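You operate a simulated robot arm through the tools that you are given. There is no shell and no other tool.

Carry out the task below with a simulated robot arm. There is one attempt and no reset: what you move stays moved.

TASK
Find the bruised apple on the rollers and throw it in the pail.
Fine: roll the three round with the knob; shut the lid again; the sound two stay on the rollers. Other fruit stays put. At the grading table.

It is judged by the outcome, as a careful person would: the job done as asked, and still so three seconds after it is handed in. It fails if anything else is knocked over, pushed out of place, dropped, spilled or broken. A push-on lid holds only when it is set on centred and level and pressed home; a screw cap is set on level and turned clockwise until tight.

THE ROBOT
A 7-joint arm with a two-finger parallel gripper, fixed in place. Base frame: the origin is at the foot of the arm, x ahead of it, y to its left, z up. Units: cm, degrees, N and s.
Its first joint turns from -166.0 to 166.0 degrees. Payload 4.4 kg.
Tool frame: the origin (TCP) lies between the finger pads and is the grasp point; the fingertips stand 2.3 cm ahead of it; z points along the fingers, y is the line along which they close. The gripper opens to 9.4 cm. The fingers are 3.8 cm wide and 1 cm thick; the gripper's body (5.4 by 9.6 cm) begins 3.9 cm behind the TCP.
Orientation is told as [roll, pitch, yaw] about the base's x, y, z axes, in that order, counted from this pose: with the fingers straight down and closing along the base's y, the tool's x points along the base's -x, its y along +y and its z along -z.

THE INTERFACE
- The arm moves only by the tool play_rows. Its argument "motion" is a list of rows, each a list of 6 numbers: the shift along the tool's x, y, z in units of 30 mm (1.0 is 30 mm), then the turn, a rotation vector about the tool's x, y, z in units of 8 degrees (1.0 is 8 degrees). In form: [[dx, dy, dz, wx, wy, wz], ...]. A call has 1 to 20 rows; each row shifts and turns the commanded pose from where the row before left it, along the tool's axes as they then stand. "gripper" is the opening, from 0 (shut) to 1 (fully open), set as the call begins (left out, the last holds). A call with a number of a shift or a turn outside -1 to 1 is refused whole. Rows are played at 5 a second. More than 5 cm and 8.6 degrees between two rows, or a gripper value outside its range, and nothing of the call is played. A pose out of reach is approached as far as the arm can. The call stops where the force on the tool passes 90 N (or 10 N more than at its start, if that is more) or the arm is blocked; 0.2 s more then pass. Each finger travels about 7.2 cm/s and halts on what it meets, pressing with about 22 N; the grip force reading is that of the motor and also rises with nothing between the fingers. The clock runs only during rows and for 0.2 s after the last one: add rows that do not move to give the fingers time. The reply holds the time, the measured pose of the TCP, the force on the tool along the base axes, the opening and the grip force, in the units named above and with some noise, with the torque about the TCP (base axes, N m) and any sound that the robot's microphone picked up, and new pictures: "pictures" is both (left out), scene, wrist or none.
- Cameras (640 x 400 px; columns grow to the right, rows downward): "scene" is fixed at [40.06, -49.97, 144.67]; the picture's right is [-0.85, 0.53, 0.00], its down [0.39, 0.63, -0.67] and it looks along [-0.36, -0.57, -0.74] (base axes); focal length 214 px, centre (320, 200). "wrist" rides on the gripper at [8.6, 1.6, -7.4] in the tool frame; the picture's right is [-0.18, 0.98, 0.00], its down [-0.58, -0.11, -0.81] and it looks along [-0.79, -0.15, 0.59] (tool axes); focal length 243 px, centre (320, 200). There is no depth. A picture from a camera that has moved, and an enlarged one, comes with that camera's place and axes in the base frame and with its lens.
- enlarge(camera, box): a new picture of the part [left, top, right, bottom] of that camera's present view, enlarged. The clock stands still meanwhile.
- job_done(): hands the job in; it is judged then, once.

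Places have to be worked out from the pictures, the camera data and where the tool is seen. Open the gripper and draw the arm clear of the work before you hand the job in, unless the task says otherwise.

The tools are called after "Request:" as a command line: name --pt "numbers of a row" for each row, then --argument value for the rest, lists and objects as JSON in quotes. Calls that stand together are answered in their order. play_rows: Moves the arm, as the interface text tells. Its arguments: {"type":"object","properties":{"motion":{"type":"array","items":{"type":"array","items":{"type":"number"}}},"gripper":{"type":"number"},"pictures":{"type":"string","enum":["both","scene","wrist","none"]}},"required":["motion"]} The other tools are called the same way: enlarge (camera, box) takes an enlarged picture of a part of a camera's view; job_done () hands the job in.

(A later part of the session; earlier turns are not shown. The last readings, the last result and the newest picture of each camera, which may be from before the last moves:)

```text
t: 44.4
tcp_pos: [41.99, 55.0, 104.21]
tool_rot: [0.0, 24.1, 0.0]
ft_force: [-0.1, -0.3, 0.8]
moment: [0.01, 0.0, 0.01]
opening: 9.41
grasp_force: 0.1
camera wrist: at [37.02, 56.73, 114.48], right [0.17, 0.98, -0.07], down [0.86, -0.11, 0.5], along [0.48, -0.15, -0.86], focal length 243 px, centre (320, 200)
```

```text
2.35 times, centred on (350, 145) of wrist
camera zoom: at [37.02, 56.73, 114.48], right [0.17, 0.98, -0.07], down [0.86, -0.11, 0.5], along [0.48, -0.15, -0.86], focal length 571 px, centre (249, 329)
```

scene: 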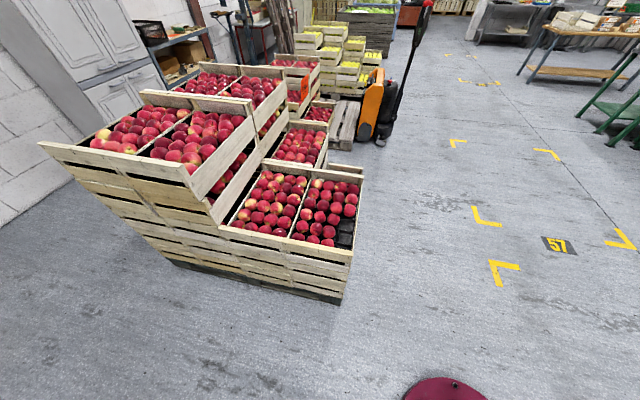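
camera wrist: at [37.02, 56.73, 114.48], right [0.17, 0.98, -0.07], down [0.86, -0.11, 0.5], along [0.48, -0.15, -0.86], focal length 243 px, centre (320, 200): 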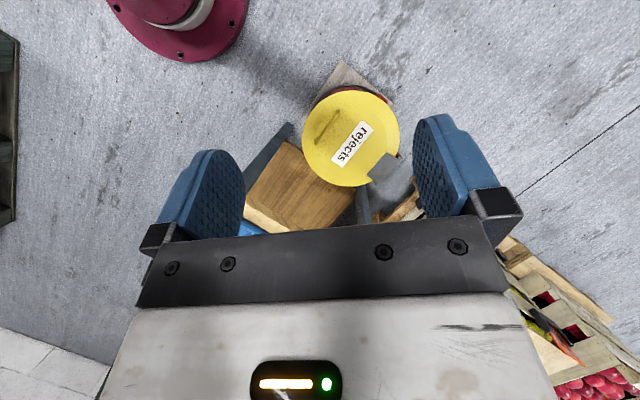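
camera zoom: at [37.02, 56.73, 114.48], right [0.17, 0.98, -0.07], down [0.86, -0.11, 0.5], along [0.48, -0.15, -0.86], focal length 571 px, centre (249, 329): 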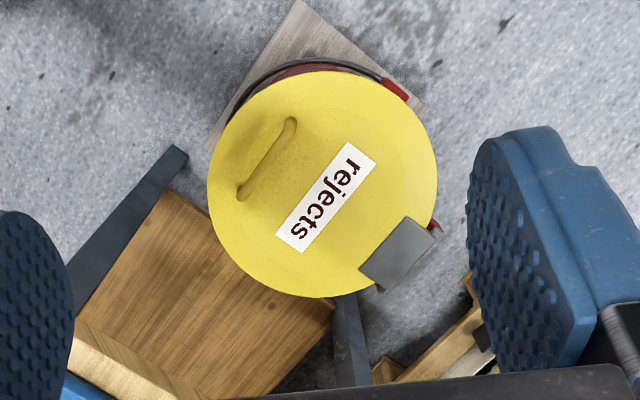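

The lid is hinged: a grey hinge on the far side near (66, 66), with a yellow bail handle on the near side at about (52, 51), z≈48. Both run parallel to the rollers, along (0.7, −0.7). I level the tool, move over the handle, turn to yaw −45 and drop to z≈78 for a closer look.

Request:
play_rows --pt "0 0 0 0 -1 0" --pt "0 0 0 0 -1 0" --pt "0 0 0 0 -1 0" --pt "-0.82 -0.33 0.9 0 0 0" --pt "-0.82 -0.33 0.9 0 0 0" --pt "-0.82 -0.33 0.9 0 0 0" --pt "-0.82 -0.33 0.9 0 0 0" --pt "0 0 0.9 0 0 1" --pt "0 0 0.9 0 0 1" --pt "0 0 0.9 0 0 1" --pt "0 0 0.9 0 0 1" --pt "0 0 0.9 0 0 1" --pt "0 0 0.6 0 0 0.6" --pt "0 0 0 0 0 0" --pictures "wrist"

Request:
enlarge --camera "wrist" --box '[200, 0, 440, 240]'

```text
t: 47.4
tcp_pos: [51.7, 50.87, 78.13]
tool_rot: [0.1, 0.0, -45.0]
ft_force: [-0.7, 0.3, 0.5]
moment: [0.02, -0.02, 0.01]
opening: 9.39
grasp_force: 0.1
camera wrist: at [46.62, 58.36, 85.54], right [0.82, 0.57, 0.0], down [0.34, -0.49, 0.81], along [0.46, -0.66, -0.59], focal length 243 px, centre (320, 200)
```

wrist: 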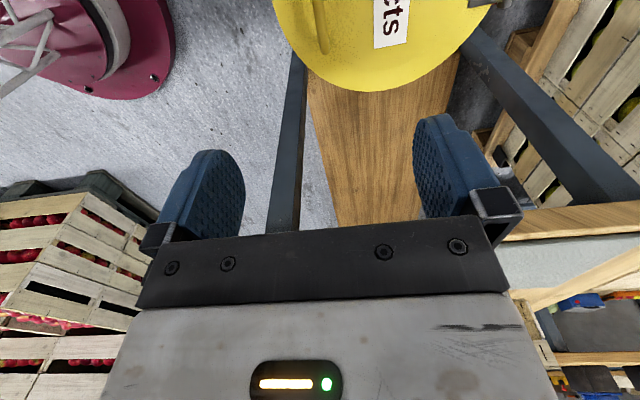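

```text
1.67 times, centred on (320, 120) of wrist
camera zoom: at [46.62, 58.36, 85.54], right [0.82, 0.57, 0.0], down [0.34, -0.49, 0.81], along [0.46, -0.66, -0.59], focal length 404 px, centre (320, 333)
```

zoom: 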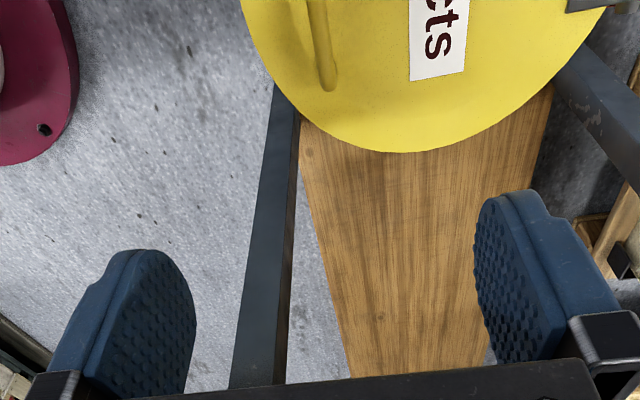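

The lid sits partly out of the top of the view, so I back the tool 12 cm along the handle direction to see the whole lid, handle and hinge.

Request:
play_rows --pt "0.9 0 0 0 0 0" --pt "0.9 0 0 0 0 0" --pt "0.9 0 0 0 0 0" --pt "0.9 0 0 0 0 0" --pt "0.9 0 0 0 0 0" --pt "0 0 0 0 0 0" --pictures "wrist"

Request:
enlarge --camera "wrist" --box '[210, 0, 500, 180]'

```text
t: 48.8
tcp_pos: [42.15, 60.55, 78.24]
tool_rot: [0.0, 0.0, -44.8]
ft_force: [-0.5, -0.4, -0.3]
moment: [0.0, -0.02, 0.0]
opening: 9.41
grasp_force: 0.1
camera wrist: at [37.11, 67.87, 85.61], right [0.82, 0.57, 0.0], down [0.34, -0.49, 0.81], along [0.46, -0.66, -0.59], focal length 243 px, centre (320, 200)
```

wrist: 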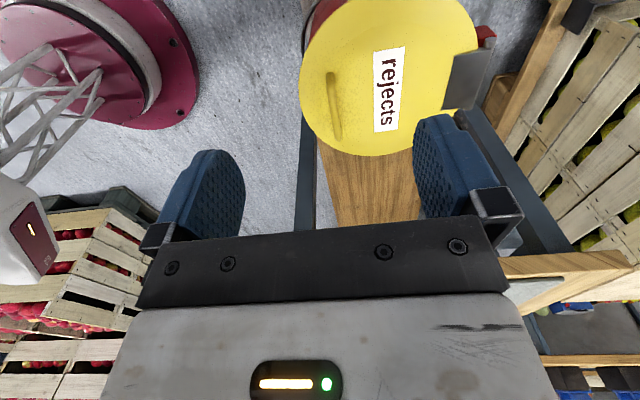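

```text
2.21 times, centred on (355, 90) of wrist
camera zoom: at [37.11, 67.87, 85.61], right [0.82, 0.57, 0.0], down [0.34, -0.49, 0.81], along [0.46, -0.66, -0.59], focal length 535 px, centre (243, 443)
```

zoom: 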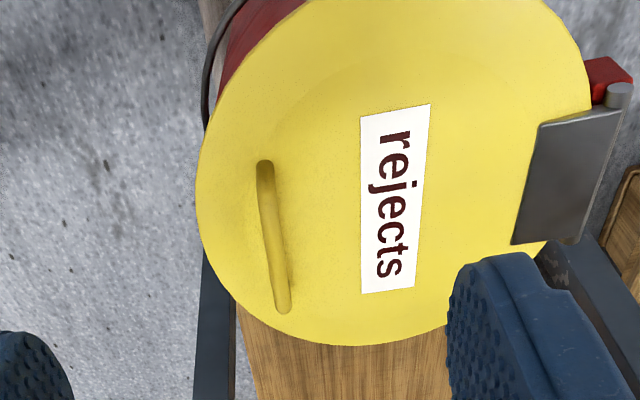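

Triangulated: the handle runs from (54.6, 47.9) to (47.5, 55.1), top z≈53, centre (51, 51.5). The hinge axis is parallel to it, about 21 cm further out at (66, 66, 50). I move over the handle and descend to z≈59 with the fingers partly closed.

Request:
play_rows --pt "-0.85 -0.01 0 0 0 0" --pt "-0.85 -0.01 0 0 0 0" --pt "-0.85 -0.01 0 0 0 0" --pt "-0.85 -0.01 0.4 0 0 0" --pt "-0.85 -0.01 0.8 0 0 0" --pt "0 0 0.9 0 0 0" --pt "0 0 0.9 0 0 0" --pt "0 0 0.9 0 0 0" --pt "0 0 0.9 0 0 0" --pt "0 0 0.9 0 0 0" --pt "0 0 0.7 0 0 0" --pt "0 0 0 0 0 0" --gripper 0.6 --pictures "wrist"

Request:
enlarge --camera "wrist" --box '[200, 0, 440, 240]'

```text
t: 51.4
tcp_pos: [51.07, 51.57, 59.02]
tool_rot: [0.0, 0.0, -44.8]
ft_force: [0.1, -0.6, 0.0]
moment: [-0.02, 0.0, 0.0]
opening: 5.65
grasp_force: 0.2
camera wrist: at [46.14, 58.83, 66.36], right [0.82, 0.57, 0.0], down [0.34, -0.49, 0.81], along [0.46, -0.66, -0.59], focal length 243 px, centre (320, 200)
```

wrist: 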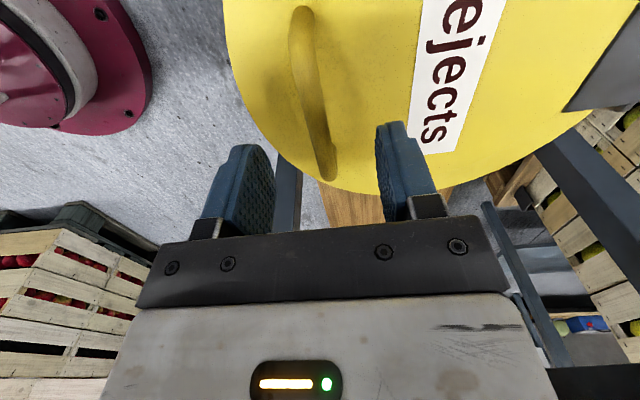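

```text
1.67 times, centred on (320, 120) of wrist
camera zoom: at [46.14, 58.83, 66.36], right [0.82, 0.57, 0.0], down [0.34, -0.49, 0.81], along [0.46, -0.66, -0.59], focal length 404 px, centre (320, 333)
```

zoom: 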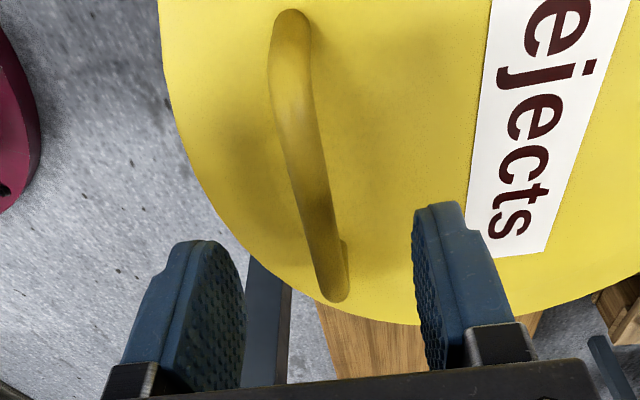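

Using several views, the lid top is at z≈51.4 and the handle centre at (51.2, 51.4), which lines up with the tool. I descend to TCP z≈54.6, tips ≈0.9 cm above the lid, and look.

Request:
play_rows --pt "0 0 0.75 0 0 0" --pt "0 0 0.72 0 0 0" --pt "0 0 0 0 0 0" --pictures "wrist"

Request:
enlarge --camera "wrist" --box '[200, 40, 440, 240]'

```text
t: 52.2
tcp_pos: [51.1, 51.49, 54.58]
tool_rot: [0.0, 0.0, -44.7]
ft_force: [0.6, -0.2, -0.1]
moment: [-0.03, -0.01, -0.03]
opening: 5.64
grasp_force: 0.0
camera wrist: at [46.14, 58.84, 61.96], right [0.82, 0.57, 0.0], down [0.34, -0.49, 0.81], along [0.46, -0.66, -0.59], focal length 243 px, centre (320, 200)
```

wrist: 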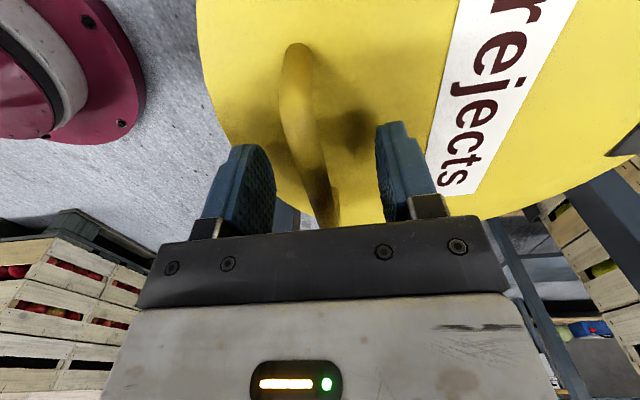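

```text
2.00 times, centred on (320, 140) of wrist
camera zoom: at [46.14, 58.84, 61.96], right [0.82, 0.57, 0.0], down [0.34, -0.49, 0.81], along [0.46, -0.66, -0.59], focal length 485 px, centre (320, 320)
```

zoom: 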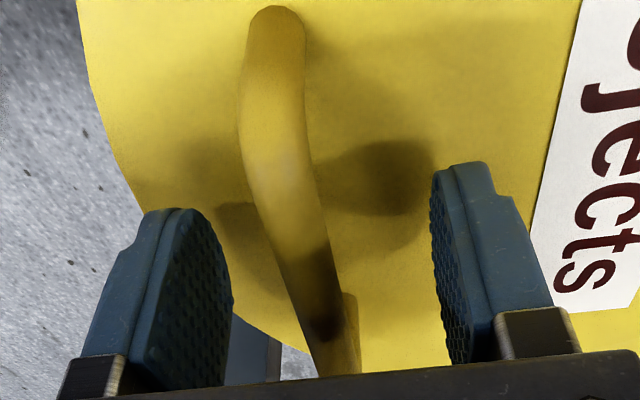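

The handle sits between the fingers, about 4 mm toward the left one. I nudge the tool to centre it and close.

Request:
play_rows --pt "0 -0.13 0 0 0 0" --pt "0 0 0 0 0 0" --pictures "none"

Request:
play_rows --pt "0 0 0 0 0 0" --pt "0 0 0 0 0 0" --pt "0 0 0 0 0 0" --pt "0 0 0 0 0 0" --gripper 0 --pictures "wrist"

```text
t: 52.8
tcp_pos: [50.91, 51.35, 54.53]
tool_rot: [0.0, 0.0, -44.8]
ft_force: [-0.1, -0.1, 0.3]
moment: [0.0, 0.0, -0.02]
opening: 5.63
grasp_force: 0.0
```

```text
t: 53.8
tcp_pos: [51.05, 51.48, 54.74]
tool_rot: [0.2, 0.0, -44.8]
ft_force: [35.0, 33.7, -10.8]
moment: [-0.01, -0.01, -0.54]
opening: 1.13
grasp_force: 44.4
camera wrist: at [46.04, 58.77, 62.07], right [0.82, 0.57, 0.0], down [0.33, -0.49, 0.81], along [0.46, -0.66, -0.59], focal length 243 px, centre (320, 200)
```

wrist: 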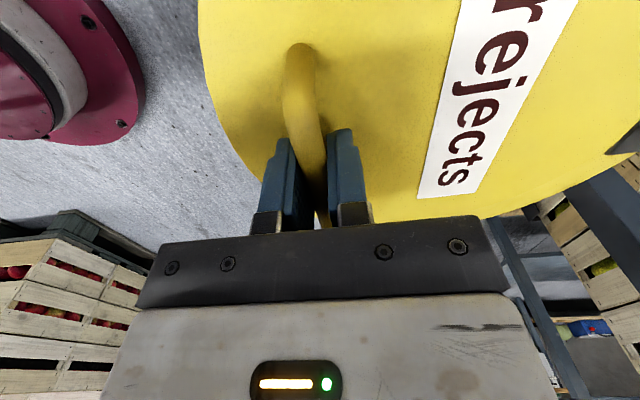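

The grip is good on a bar 1.13 cm thick, with some sideways load to relax. I first ease 1.3 mm toward the hinge, then lift the lid about 10° along an arc around the hinge while watching forces.

Request:
play_rows --pt "0 0.045 0 0 0 0" --pt "0 0 0 0 0 0" --pictures "none"

Request:
play_rows --pt "0 0.02 -0.3 0 0 0" --pt "0 0.05 -0.3 0 0 0" --pt "0 0 0 0 0 0" --pictures "wrist"

```text
t: 54.4
tcp_pos: [51.06, 51.42, 54.49]
tool_rot: [0.2, 0.0, -44.8]
ft_force: [47.2, 29.9, -12.7]
moment: [-0.04, 0.06, -0.52]
opening: 1.14
grasp_force: 45.0
```

```text
t: 55.0
tcp_pos: [51.32, 51.61, 56.06]
tool_rot: [0.3, 0.0, -44.8]
ft_force: [10.1, 5.4, -5.1]
moment: [-0.12, -0.02, -0.27]
opening: 1.15
grasp_force: 45.0
stopped in row 2: the force on the tool passed its limit at 92 N (the readings are from after the stop); the commanded pose is now the measured one
camera wrist: at [46.29, 59.02, 63.48], right [0.82, 0.57, 0.01], down [0.33, -0.49, 0.81], along [0.46, -0.66, -0.59], focal length 243 px, centre (320, 200)
```

wrist: 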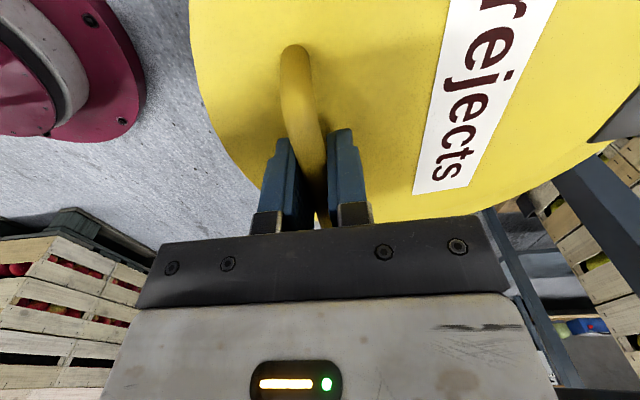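

The force spiked briefly as the lid popped free, and is small again with the lid up ≈4°. I keep lifting along the arc in gentle steps.

Request:
play_rows --pt "0 0.05 -0.2 0 0 0" --pt "0 0.07 -0.24 0 0 0" --pt "0 0.07 -0.24 0 0 0" --pt "0 0 0 0 0 0" --pictures "wrist"

```text
t: 56.0
tcp_pos: [51.81, 52.26, 58.2]
tool_rot: [0.6, 0.1, -44.7]
ft_force: [53.4, 34.9, -26.6]
moment: [-0.13, 0.17, -0.05]
opening: 1.14
grasp_force: 45.1
camera wrist: at [46.77, 59.53, 65.59], right [0.82, 0.57, 0.01], down [0.33, -0.49, 0.81], along [0.46, -0.66, -0.59], focal length 243 px, centre (320, 200)
```

wrist: 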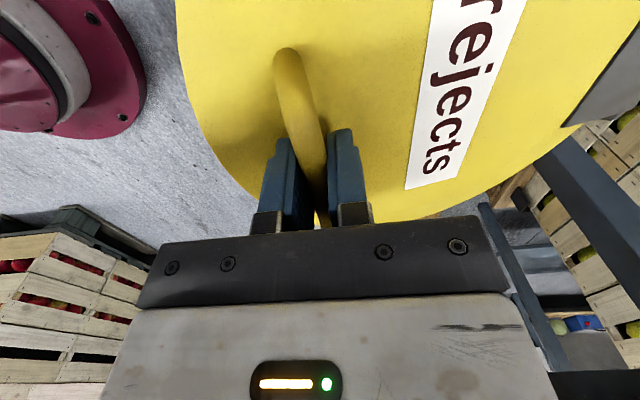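

The lid is up ≈10°, but the pull toward the hinge shows the arc needs more inward travel. I correct for that and continue.

Request:
play_rows --pt "0 0.06 0 0 0 0" --pt "0 0.13 -0.28 0 0 0" --pt "0 0.14 -0.28 0 0 0" --pt "0 0 0 0 0 0" --pictures "none"

```text
t: 57.0
tcp_pos: [52.27, 52.81, 59.88]
tool_rot: [0.2, 0.1, -44.7]
ft_force: [34.9, 21.4, -21.8]
moment: [-0.02, 0.13, 0.12]
opening: 1.13
grasp_force: 45.0
```

Request:
play_rows --pt "0 0.16 -0.26 0 0 0" --pt "0 0.17 -0.26 0 0 0" --pt "0 0.17 -0.25 0 0 0" --pt "0 0 0 0 0 0" --pictures "wrist"

```text
t: 58.0
tcp_pos: [53.34, 53.66, 62.0]
tool_rot: [0.0, 0.0, -44.8]
ft_force: [-44.3, -40.6, 37.5]
moment: [-0.06, 0.06, 0.38]
opening: 1.14
grasp_force: 44.7
camera wrist: at [48.22, 61.02, 69.45], right [0.82, 0.57, 0.0], down [0.34, -0.49, 0.81], along [0.46, -0.66, -0.59], focal length 243 px, centre (320, 200)
```

wrist: 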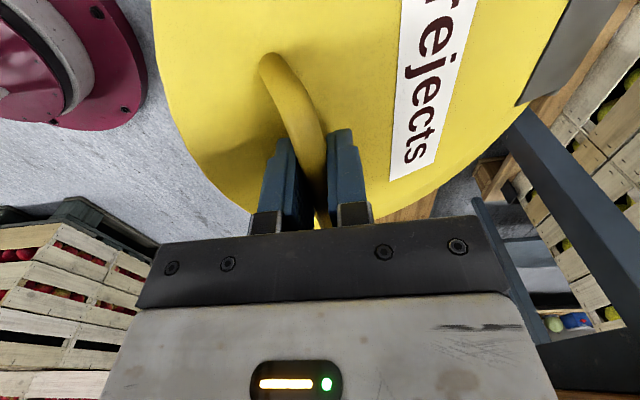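

I overshot inward a little (the force is radial). I correct and carry on up the arc with a check every few degrees.

Request:
play_rows --pt "0 -0.05 -0.03 0 0 0" --pt "0 0.145 -0.27 0 0 0" --pt "0 0.155 -0.265 0 0 0" --pt "0 0 0 0 0 0" --pictures "none"

```text
t: 59.0
tcp_pos: [54.16, 54.68, 63.83]
tool_rot: [0.4, 0.0, -44.9]
ft_force: [28.1, 34.4, -36.8]
moment: [-0.18, 0.02, 0.68]
opening: 1.16
grasp_force: 44.7
```

The lid is at ≈28° and my arc model fits (hinge at n≈93.4, z≈50). I continue to ≈33° with the correction included.

Request:
play_rows --pt "0 0.2 -0.14 0 0 0" --pt "0 0.16 -0.17 0 0 0" --pt "0 0.13 -0.11 0 0 0" --pt "0 0 0 0 0 0" --pictures "wrist"

```text
t: 60.0
tcp_pos: [54.99, 55.38, 65.14]
tool_rot: [0.2, 0.1, -44.8]
ft_force: [-7.3, -6.2, 7.2]
moment: [-0.07, 0.04, 0.78]
opening: 1.14
grasp_force: 44.8
camera wrist: at [49.91, 62.7, 72.51], right [0.82, 0.57, 0.0], down [0.33, -0.49, 0.81], along [0.46, -0.66, -0.59], focal length 243 px, centre (320, 200)
```

wrist: 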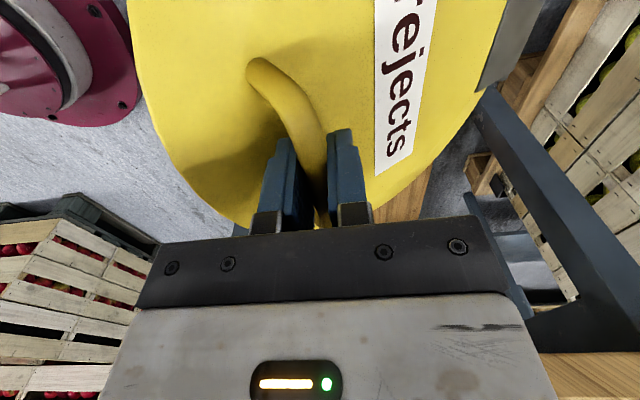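

The forces are nearly zero now and the lid follows. I continue the arc in 5° steps.

Request:
play_rows --pt "0 0.228 -0.213 0 0 0" --pt "0 0.228 -0.213 0 0 0" --pt "0 0.248 -0.193 0 0 0" --pt "0 0.248 -0.193 0 0 0" --pt "0 0 0 0 0 0" --pictures "wrist"

```text
t: 61.2
tcp_pos: [56.99, 57.47, 67.58]
tool_rot: [0.3, 0.1, -44.7]
ft_force: [-5.7, -5.6, 7.4]
moment: [-0.01, -0.02, 1.05]
opening: 1.16
grasp_force: 44.8
camera wrist: at [51.94, 64.71, 74.97], right [0.82, 0.57, 0.0], down [0.33, -0.49, 0.81], along [0.46, -0.66, -0.59], focal length 243 px, centre (320, 200)
```

wrist: 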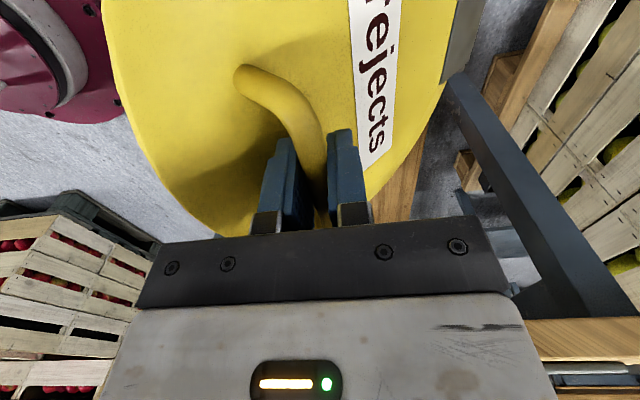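

That's working well, with the lid at ≈42° and low forces. I carry on.

Request:
play_rows --pt "0 0.262 -0.17 0 0 0" --pt "0 0.262 -0.17 0 0 0" --pt "0 0.278 -0.147 0 0 0" --pt "0 0.278 -0.147 0 0 0" --pt "0 0 0 0 0 0" --pictures "wrist"

```text
t: 62.4
tcp_pos: [59.2, 59.56, 69.45]
tool_rot: [0.2, 0.0, -44.8]
ft_force: [9.0, -9.8, 0.5]
moment: [0.05, 0.08, 1.3]
opening: 1.16
grasp_force: 44.9
camera wrist: at [54.2, 66.98, 76.81], right [0.82, 0.57, 0.0], down [0.33, -0.49, 0.81], along [0.46, -0.66, -0.59], focal length 243 px, centre (320, 200)
```

wrist: 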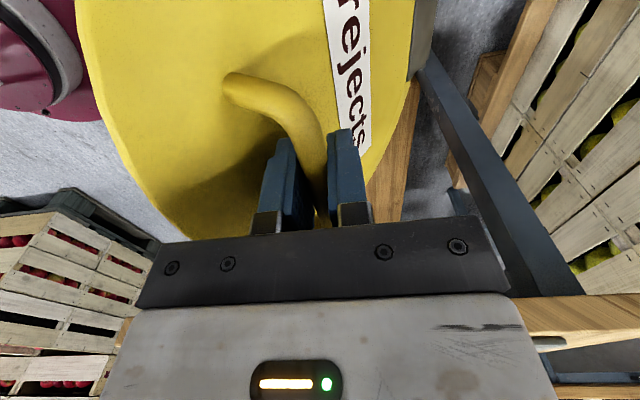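

The lid is at ≈52°, still with low forces. I continue.

Request:
play_rows --pt "0 0.288 -0.122 0 0 0" --pt "0 0.288 -0.122 0 0 0" --pt "0 0.298 -0.097 0 0 0" --pt "0 0.298 -0.097 0 0 0" --pt "0 0 0 0 0 0" --pictures "wrist"

Request:
enlarge --camera "wrist" --box '[150, 40, 430, 240]'

```text
t: 63.6
tcp_pos: [61.7, 62.19, 70.78]
tool_rot: [0.3, 0.0, -44.9]
ft_force: [15.3, -17.7, 4.4]
moment: [-0.01, -0.02, 1.48]
opening: 1.13
grasp_force: 44.5
camera wrist: at [56.63, 69.45, 78.17], right [0.82, 0.57, 0.0], down [0.33, -0.49, 0.81], along [0.46, -0.66, -0.59], focal length 243 px, centre (320, 200)
```

wrist: 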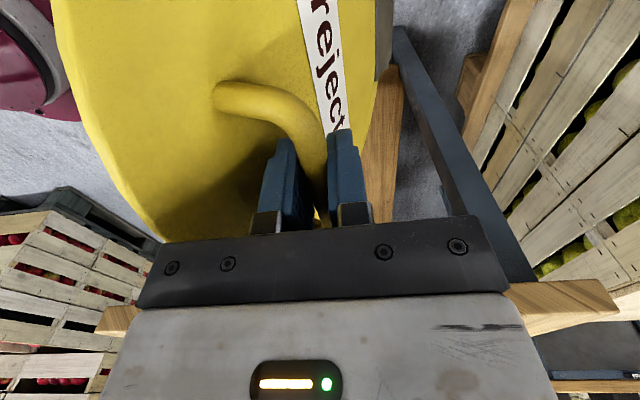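

```text
2.00 times, centred on (290, 140) of wrist
camera zoom: at [56.63, 69.45, 78.17], right [0.82, 0.57, 0.0], down [0.33, -0.49, 0.81], along [0.46, -0.66, -0.59], focal length 485 px, centre (380, 320)
```

zoom: 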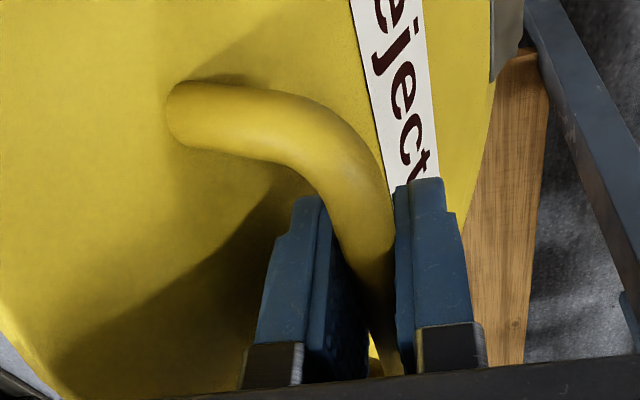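

The handle stands well off the lid, so clearance is fine at θ≈62°. I continue, easing a little sideways.

Request:
play_rows --pt "-0.02 0.305 -0.07 0 0 0" --pt "0 0.305 -0.07 0 0 0" --pt "0 0.31 -0.042 0 0 0" --pt "0 0.31 -0.042 0 0 0" --pt "0 0 0 0 0 0" --pictures "wrist"

```text
t: 64.8
tcp_pos: [64.4, 64.82, 71.45]
tool_rot: [0.1, -0.1, -44.8]
ft_force: [-3.0, 1.9, -0.9]
moment: [0.04, 0.04, 1.58]
opening: 1.16
grasp_force: 45.2
camera wrist: at [59.22, 72.08, 78.9], right [0.82, 0.57, 0.0], down [0.33, -0.49, 0.81], along [0.46, -0.66, -0.59], focal length 243 px, centre (320, 200)
```

wrist: 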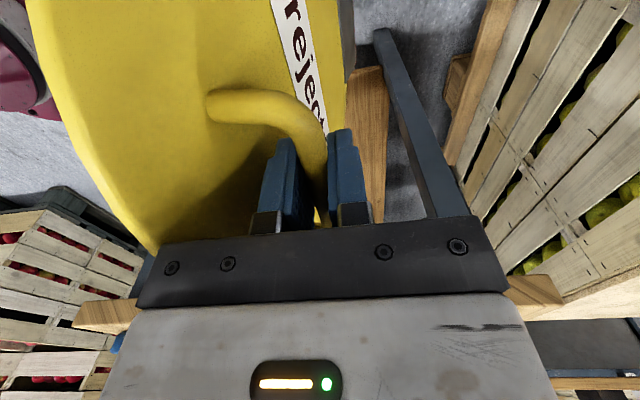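

The lid is at ≈72° with no load. Its edge is nearing the gripper body, so I loosen slightly (the bar stays caged), raise 1.2 cm so the bar sits nearer the fingertips, and re-close.

Request:
play_rows --pt "0 0 0 0 0 0" --pt "0 0 0 0 0 0" --pt "0 0 0 0 0 0" --gripper 0.2 --pictures "wrist"

Request:
enlarge --camera "wrist" --box '[190, 80, 390, 240]'

```text
t: 65.6
tcp_pos: [64.3, 64.8, 71.48]
tool_rot: [0.2, 0.0, -44.9]
ft_force: [0.0, 0.3, 0.0]
moment: [0.01, -0.01, 0.01]
opening: 1.88
grasp_force: 0.1
camera wrist: at [59.27, 72.05, 78.92], right [0.82, 0.57, 0.0], down [0.33, -0.49, 0.81], along [0.46, -0.66, -0.59], focal length 243 px, centre (320, 200)
```

wrist: 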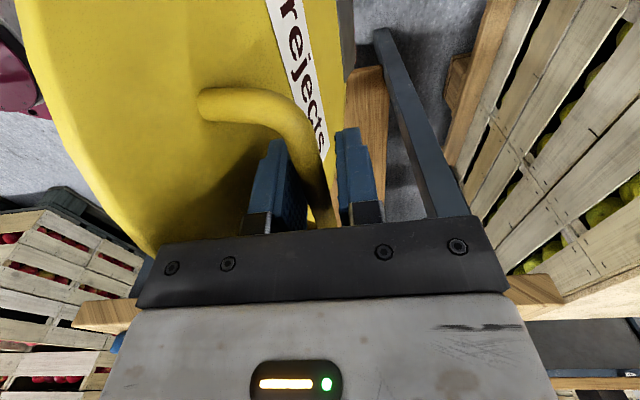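

```text
2.50 times, centred on (290, 160) of wrist
camera zoom: at [59.27, 72.05, 78.92], right [0.82, 0.57, 0.0], down [0.33, -0.49, 0.81], along [0.46, -0.66, -0.59], focal length 606 px, centre (395, 300)
```

zoom: 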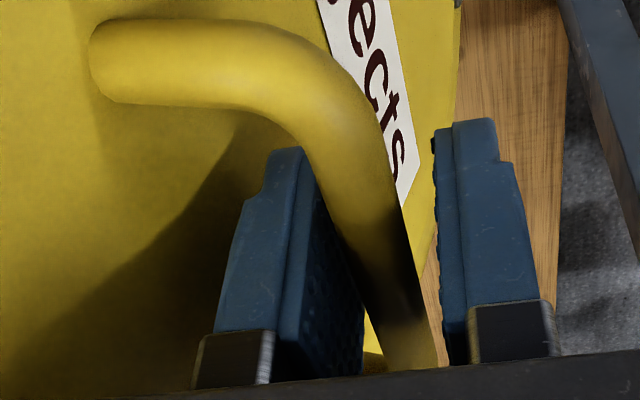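

The lid leaned back gently onto the near finger, so it is light and needs supporting. I raise 1.2 cm with the bar still caged between the fingers.

Request:
play_rows --pt "0 0 -0.2 0 0 0" --pt "0 0 -0.2 0 0 0" --pt "0 0 0 0 0 0" --pictures "wrist"

Request:
enlarge --camera "wrist" --box '[190, 80, 390, 240]'

```text
t: 66.4
tcp_pos: [64.36, 64.71, 72.73]
tool_rot: [0.2, 0.0, -44.9]
ft_force: [-0.7, -0.4, 1.0]
moment: [0.01, -0.03, -0.01]
opening: 1.91
grasp_force: 0.3
camera wrist: at [59.31, 72.07, 80.14], right [0.82, 0.57, 0.0], down [0.33, -0.49, 0.81], along [0.46, -0.66, -0.59], focal length 243 px, centre (320, 200)
```

wrist: 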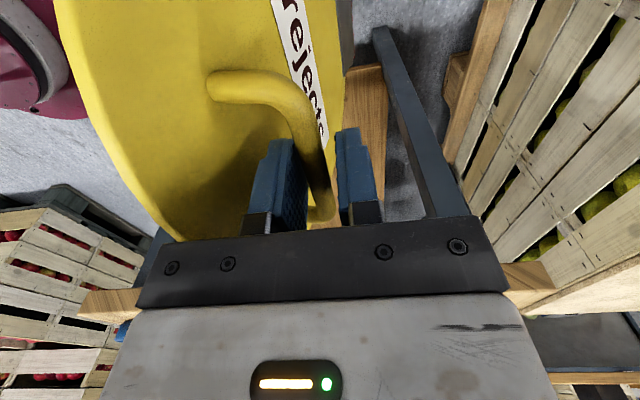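

```text
2.50 times, centred on (290, 160) of wrist
camera zoom: at [59.31, 72.07, 80.14], right [0.82, 0.57, 0.0], down [0.33, -0.49, 0.81], along [0.46, -0.66, -0.59], focal length 606 px, centre (395, 300)
```

zoom: 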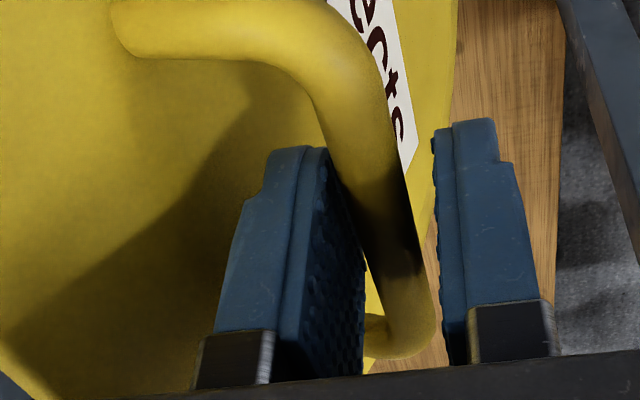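

The bar is still caged nearer the tips. I push on along the arc toward θ≈82°, keeping it between the fingers.

Request:
play_rows --pt "0 0.313 -0.017 0 0 0" --pt "0 0.313 -0.017 0 0 0" --pt "0 0.313 0.012 0 0 0" --pt "0 0.313 0.012 0 0 0" --pt "0 0 0 0 0 0" --pictures "wrist"

```text
t: 67.6
tcp_pos: [67.06, 67.4, 72.76]
tool_rot: [0.0, 0.0, -44.8]
ft_force: [0.3, 0.4, -0.7]
moment: [0.01, -0.02, 0.0]
opening: 1.87
grasp_force: 0.3
camera wrist: at [62.01, 74.66, 80.13], right [0.82, 0.57, 0.0], down [0.33, -0.49, 0.81], along [0.46, -0.66, -0.59], focal length 243 px, centre (320, 200)
```

wrist: 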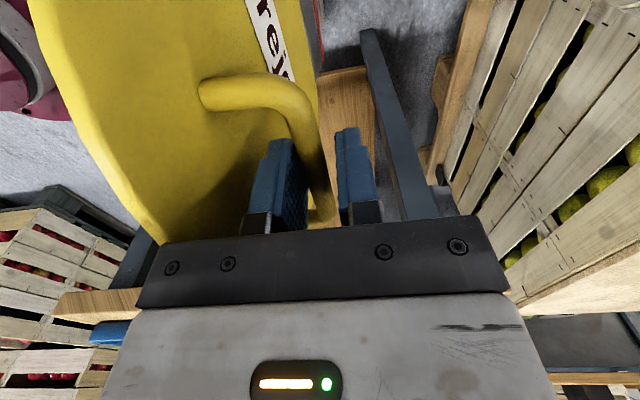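

The lid is near 81°. I continue outward, up to the reach limit, to take it past vertical.

Request:
play_rows --pt "0 0.31 0.03 0 0 0" --pt "0 0.31 0.04 0 0 0" --pt "0 0.31 0.05 0 0 0" --pt "0 0 0 0 0 0" --pictures "wrist"

```text
t: 68.6
tcp_pos: [69.0, 69.47, 72.58]
tool_rot: [0.4, -0.1, -44.8]
ft_force: [0.6, -4.5, 28.1]
moment: [-1.19, 1.47, 0.59]
opening: 2.82
grasp_force: 10.2
camera wrist: at [63.98, 76.78, 79.97], right [0.82, 0.57, 0.01], down [0.33, -0.49, 0.81], along [0.46, -0.66, -0.59], focal length 243 px, centre (320, 200)
```

wrist: 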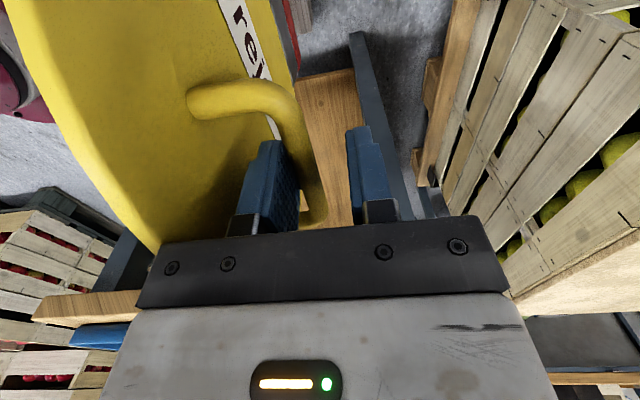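

The fingers are being pried open and there's an upward push, so the lid edge is bearing on the gripper body. I zoom in to judge how far the bar is from the fingertips.

Request:
enlarge --camera "wrist" --box '[170, 70, 410, 240]'

```text
2.35 times, centred on (290, 155) of wrist
camera zoom: at [63.98, 76.78, 79.97], right [0.82, 0.57, 0.01], down [0.33, -0.49, 0.81], along [0.46, -0.66, -0.59], focal length 571 px, centre (391, 306)
```

zoom: 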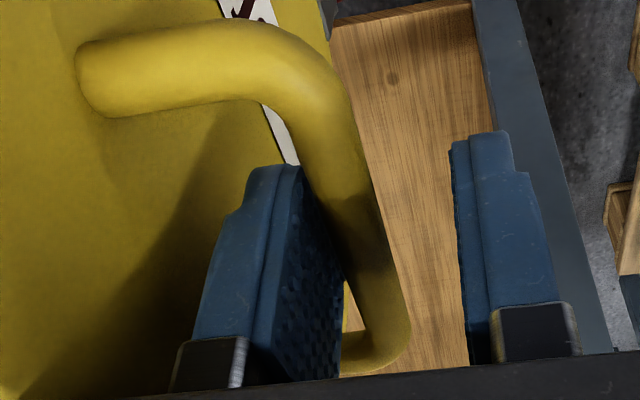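

The bar is about 1 cm ahead of the TCP, so there's room. I raise 0.8 cm to free the lid edge from the gripper body and check.

Request:
play_rows --pt "0 0 -0.14 0 0 0" --pt "0 0 -0.13 0 0 0" --pt "0 0 0 0 0 0" --pictures "wrist"

```text
t: 69.4
tcp_pos: [68.93, 69.42, 73.2]
tool_rot: [0.2, -0.1, -44.8]
ft_force: [-0.6, 0.5, -0.4]
moment: [0.02, -0.02, 0.01]
opening: 1.89
grasp_force: 0.0
camera wrist: at [63.9, 76.74, 80.61], right [0.82, 0.57, 0.0], down [0.33, -0.49, 0.81], along [0.46, -0.66, -0.59], focal length 243 px, centre (320, 200)
```

wrist: 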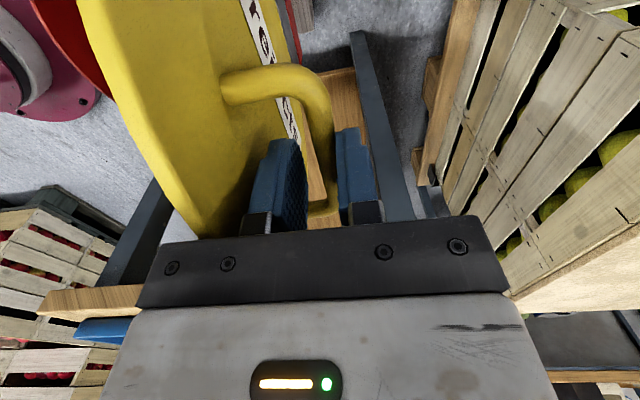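

The lid has gone past vertical and now leans against the outer finger, with forces at zero. I ease outward slowly to find where it comes to rest.

Request:
play_rows --pt "0 0.15 0 0 0 0" --pt "0 0.15 0 0 0 0" --pt "0 0.15 0 0 0 0" --pt "0 0 0 0 0 0" --pt "0 0 0 0 0 0" --pictures "wrist"

```text
t: 70.6
tcp_pos: [69.79, 70.34, 73.19]
tool_rot: [0.2, 0.0, -44.8]
ft_force: [-0.3, -0.1, 0.0]
moment: [0.01, 0.02, 0.02]
opening: 1.89
grasp_force: 0.1
camera wrist: at [64.88, 77.66, 80.55], right [0.82, 0.57, 0.0], down [0.33, -0.49, 0.81], along [0.46, -0.66, -0.59], focal length 243 px, centre (320, 200)
```

wrist: 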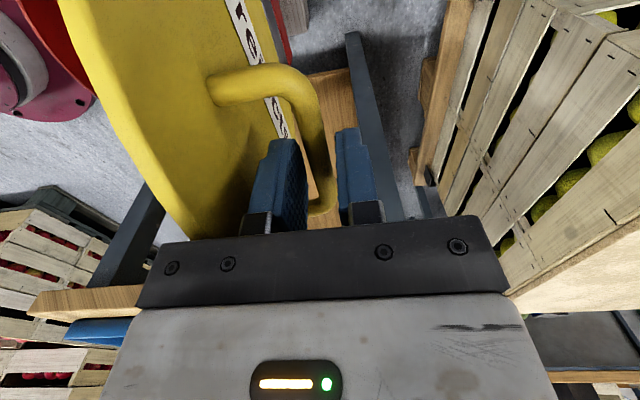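

Request:
enlarge --camera "wrist" --box '[170, 70, 410, 240]'

```text
2.35 times, centred on (290, 155) of wrist
camera zoom: at [64.88, 77.66, 80.55], right [0.82, 0.57, 0.0], down [0.33, -0.49, 0.81], along [0.46, -0.66, -0.59], focal length 571 px, centre (391, 306)
```

zoom: 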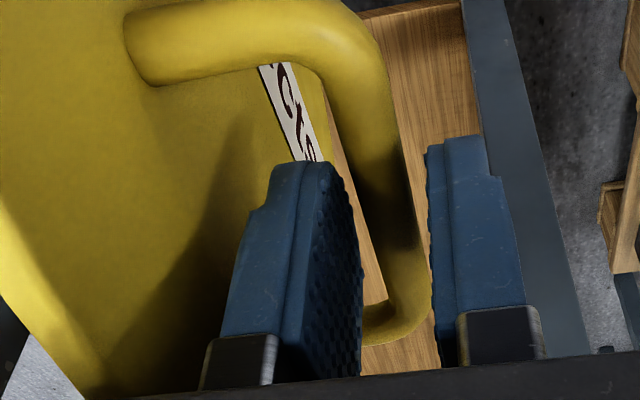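

The bar sits near the inner finger, so the lid may be at a stop or standing by itself. I move back 3 mm to see whether it follows.

Request:
play_rows --pt "0 -0.1 0 0 0 0" --pt "0 0 0 0 0 0" --pt "0 0 0 0 0 0" --pictures "wrist"

Request:
enlarge --camera "wrist" --box '[170, 70, 410, 240]'

```text
t: 71.4
tcp_pos: [69.66, 70.07, 73.16]
tool_rot: [0.1, 0.0, -44.8]
ft_force: [-0.4, -0.8, -0.1]
moment: [-0.05, -0.04, 0.03]
opening: 1.89
grasp_force: 0.0
camera wrist: at [64.65, 77.46, 80.55], right [0.82, 0.57, 0.0], down [0.33, -0.49, 0.81], along [0.46, -0.66, -0.59], focal length 243 px, centre (320, 200)
```

wrist: 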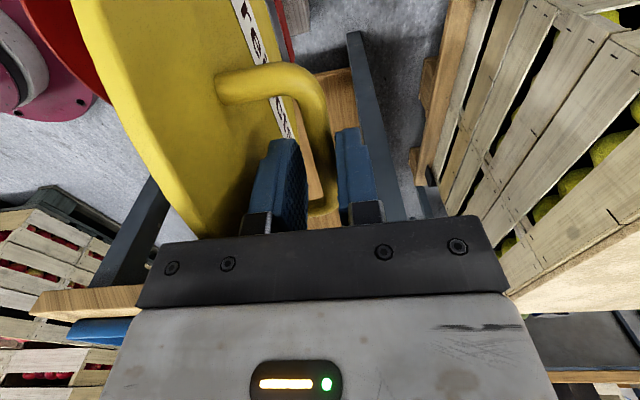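

```text
2.35 times, centred on (290, 155) of wrist
camera zoom: at [64.65, 77.46, 80.55], right [0.82, 0.57, 0.0], down [0.33, -0.49, 0.81], along [0.46, -0.66, -0.59], focal length 571 px, centre (391, 306)
```

zoom: 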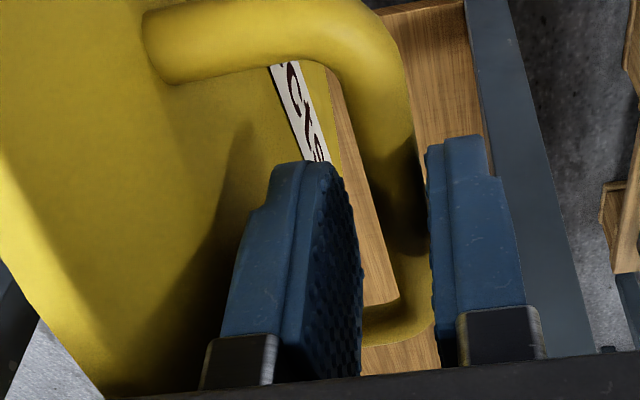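

The lid did not follow, so it rests on its own just past vertical. I centre the fingers on the bar and withdraw straight up.

Request:
play_rows --pt "0 0.05 0 0 0 0" --pt "0 0 -0.3 0 0 0" --pt "0 0 -0.5 0 0 0" --pt "0 0 -0.8 0 0 0" --pt "0 0 -1 0 0 0" --pt "0 0 -1 0 0 0" --pt "0 0 0 0 0 0" --pictures "wrist"

```text
t: 73.0
tcp_pos: [69.73, 70.3, 83.99]
tool_rot: [0.3, 0.0, -44.8]
ft_force: [-0.3, 0.3, -0.8]
moment: [0.01, -0.02, 0.06]
opening: 1.88
grasp_force: 0.0
camera wrist: at [64.62, 77.6, 91.44], right [0.82, 0.57, 0.0], down [0.33, -0.49, 0.81], along [0.46, -0.66, -0.59], focal length 243 px, centre (320, 200)
```

wrist: 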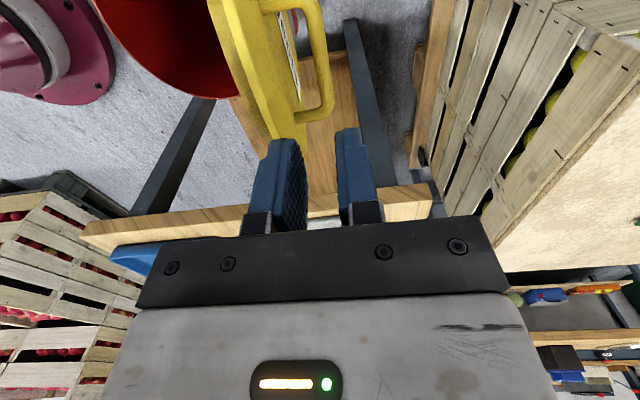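

The lid stands open and the red pail's interior shows. I'll wait a second here and look closely to see that it holds.

Request:
play_rows --pt "0 0 -0.5 0 0 0" --pt "0 0 -0.5 0 0 0" --pt "0 0 0 0 0 0" --pt "0 0 0 0 0 0" --pt "0 0 0 0 0 0" --pt "0 0 0 0 0 0" --gripper 1 --pictures "wrist"

Request:
enlarge --camera "wrist" --box '[80, 0, 440, 225]'

```text
t: 74.4
tcp_pos: [69.77, 70.18, 87.05]
tool_rot: [0.2, 0.0, -44.8]
ft_force: [-0.2, 0.3, 0.2]
moment: [0.0, -0.01, -0.03]
opening: 9.41
grasp_force: 0.2
camera wrist: at [64.73, 77.53, 94.48], right [0.82, 0.57, 0.0], down [0.33, -0.49, 0.81], along [0.46, -0.66, -0.59], focal length 243 px, centre (320, 200)
```

wrist: 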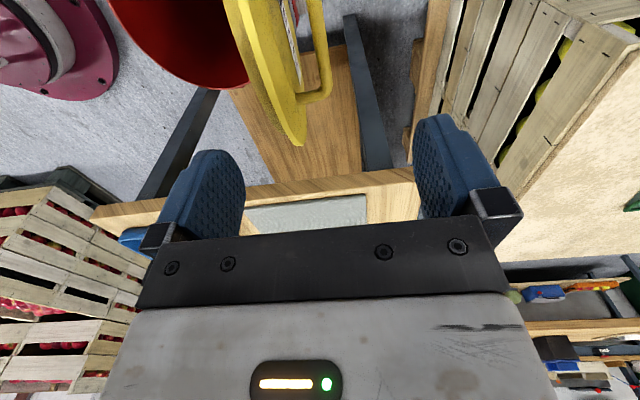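

```text
1.78 times, centred on (260, 112) of wrist
camera zoom: at [64.73, 77.53, 94.48], right [0.82, 0.57, 0.0], down [0.33, -0.49, 0.81], along [0.46, -0.66, -0.59], focal length 431 px, centre (427, 356)
```

zoom: 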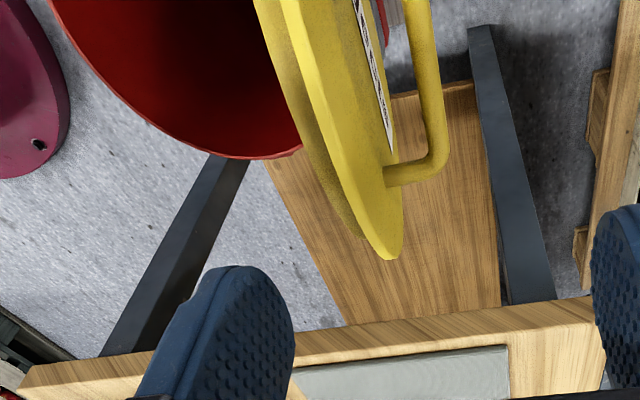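

The lid stays open, with the pail mouth clear at about (57, 57). Now I go for the middle apple: up and back over the clear part of the table first, keeping away from the jug and crate.

Request:
play_rows --pt "-0.48 -0.943 -0.43 0 0 0" --pt "-0.48 -0.943 -0.43 0 0 0" --pt "-0.48 -0.943 -0.43 0 0 0" --pt "-0.48 -0.943 -0.43 0 0 0" --pt "-0.48 -0.943 -0.43 0 0 0" --pt "-0.48 -0.943 -0.43 0 0 0" --pt "-0.48 -0.943 -0.43 0 0 0" --pt "-0.48 -0.943 -0.43 0 0 0" --pt "-0.48 -0.943 -0.43 0 0 0" --pt "-0.48 -0.943 -0.43 0 0 0" --pt "0 0 0 0 0 0" --pictures "wrist"

Request:
play_rows --pt "-0.955 -0.08 0 0 0 0" --pt "-0.955 -0.08 0 0 0 0" --pt "-0.955 -0.08 0 0 0 0" --pt "-0.955 -0.08 0 0 0 0" --pt "-0.955 -0.08 0 0 0 0" --pt "-0.955 -0.08 0 0 0 0" --pt "-0.955 -0.08 0 0 0 0" --pt "-0.955 -0.08 0 0 0 0" --pt "-0.955 -0.08 0 0 0 0" --pt "-0.955 -0.08 0 0 0 0" --pt "-0.955 -0.08 0 0 0 0" --pt "-0.955 -0.08 0 0 0 0" --pt "0 0 0 0 0 0" --pictures "wrist"

```text
t: 76.8
tcp_pos: [59.95, 40.0, 99.86]
tool_rot: [0.1, -0.1, -44.7]
ft_force: [0.2, -0.5, -0.3]
moment: [-0.02, 0.02, 0.02]
opening: 9.4
grasp_force: 0.0
camera wrist: at [54.91, 47.25, 107.22], right [0.82, 0.57, 0.0], down [0.33, -0.49, 0.81], along [0.46, -0.66, -0.59], focal length 243 px, centre (320, 200)
```

wrist: 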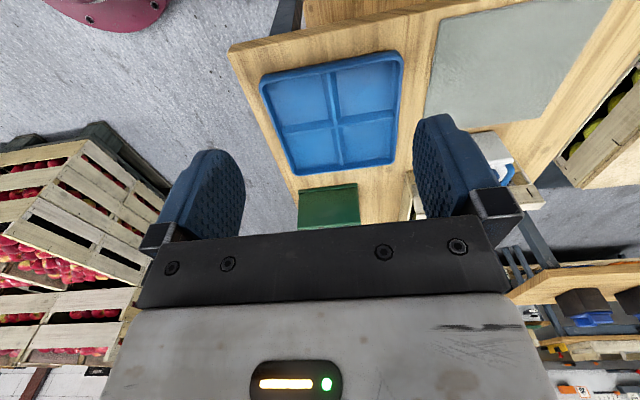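

```text
t: 79.6
tcp_pos: [82.29, 13.53, 99.74]
tool_rot: [0.4, -0.1, -44.9]
ft_force: [0.4, -0.2, 0.5]
moment: [-0.02, 0.01, 0.05]
opening: 9.4
grasp_force: 0.0
camera wrist: at [77.25, 20.84, 107.18], right [0.82, 0.57, 0.0], down [0.33, -0.49, 0.81], along [0.46, -0.66, -0.59], focal length 243 px, centre (320, 200)
```

wrist: 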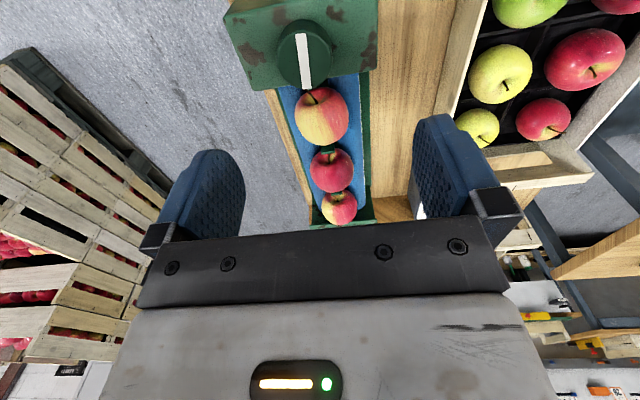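

All three apples are in place. I continue until I'm above the middle one.

Request:
play_rows --pt "-0.955 -0.075 0 0 0 0" --pt "-0.955 -0.075 0 0 0 0" --pt "-0.955 -0.075 0 0 0 0" --pt "-0.955 -0.075 0 0 0 0" --pt "-0.955 -0.075 0 0 0 0" --pt "-0.955 -0.075 0 0 0 0" --pt "0 0 0 0 0 0" --pictures "wrist"

Request:
enlarge --camera "wrist" --box '[220, 0, 420, 160]'

```text
t: 81.2
tcp_pos: [93.7, 0.66, 99.62]
tool_rot: [0.2, 0.0, -44.8]
ft_force: [0.3, 0.5, 0.3]
moment: [0.01, 0.01, 0.01]
opening: 9.41
grasp_force: 0.1
camera wrist: at [88.6, 8.02, 107.02], right [0.82, 0.57, 0.0], down [0.33, -0.49, 0.81], along [0.46, -0.66, -0.59], focal length 243 px, centre (320, 200)
```

wrist: 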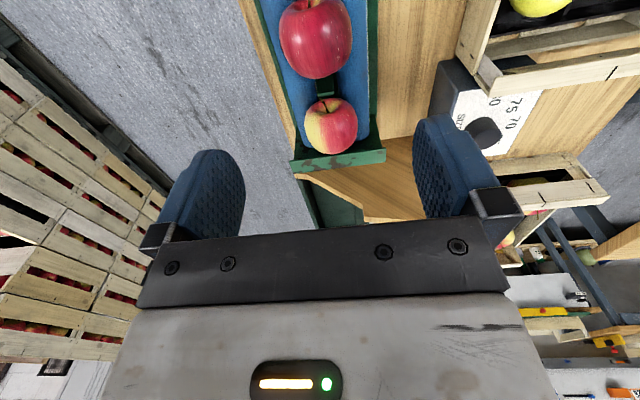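

```text
2.50 times, centred on (320, 80) of wrist
camera zoom: at [88.6, 8.02, 107.02], right [0.82, 0.57, 0.0], down [0.33, -0.49, 0.81], along [0.46, -0.66, -0.59], focal length 606 px, centre (320, 500)
```

zoom: 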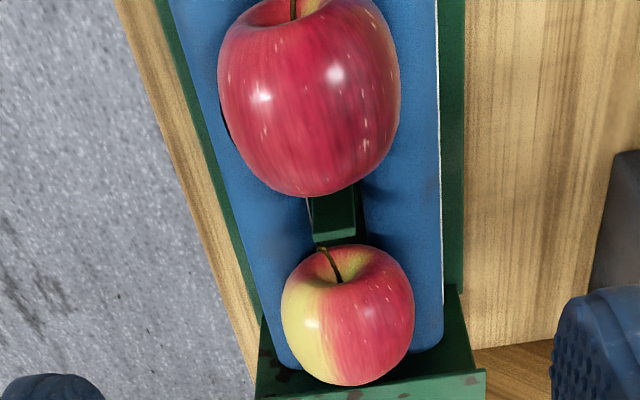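

The apple centre sits about 4 mm toward the table edge from the tool axis. I correct for that, descend to z≈90 and check alignment.

Request:
play_rows --pt "0.02 -0.13 0.4 0 0 0" --pt "0 0 0.9 0 0 0" --pt "0 0 0.9 0 0 0" --pt "0 0 0.9 0 0 0" --pt "0 0 0 0 0 0" --pictures "wrist"

Request:
enlarge --camera "wrist" --box '[150, 0, 490, 240]'

```text
t: 82.4
tcp_pos: [93.39, 0.43, 90.35]
tool_rot: [0.2, -0.1, -44.9]
ft_force: [-0.1, 0.1, -1.0]
moment: [0.03, 0.0, 0.01]
opening: 9.39
grasp_force: 0.1
camera wrist: at [88.3, 7.86, 97.67], right [0.82, 0.57, 0.0], down [0.33, -0.49, 0.81], along [0.46, -0.66, -0.59], focal length 243 px, centre (320, 200)
```

wrist: 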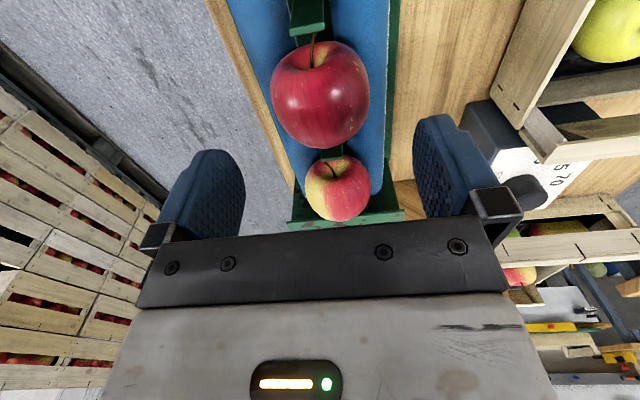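

```text
1.67 times, centred on (320, 120) of wrist
camera zoom: at [88.3, 7.86, 97.67], right [0.82, 0.57, 0.0], down [0.33, -0.49, 0.81], along [0.46, -0.66, -0.59], focal length 404 px, centre (320, 333)
```

zoom: 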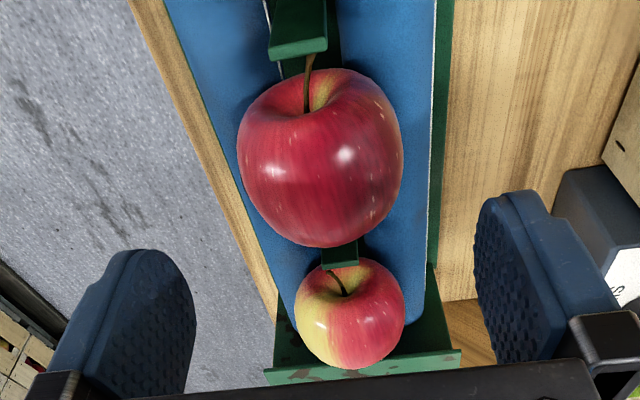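

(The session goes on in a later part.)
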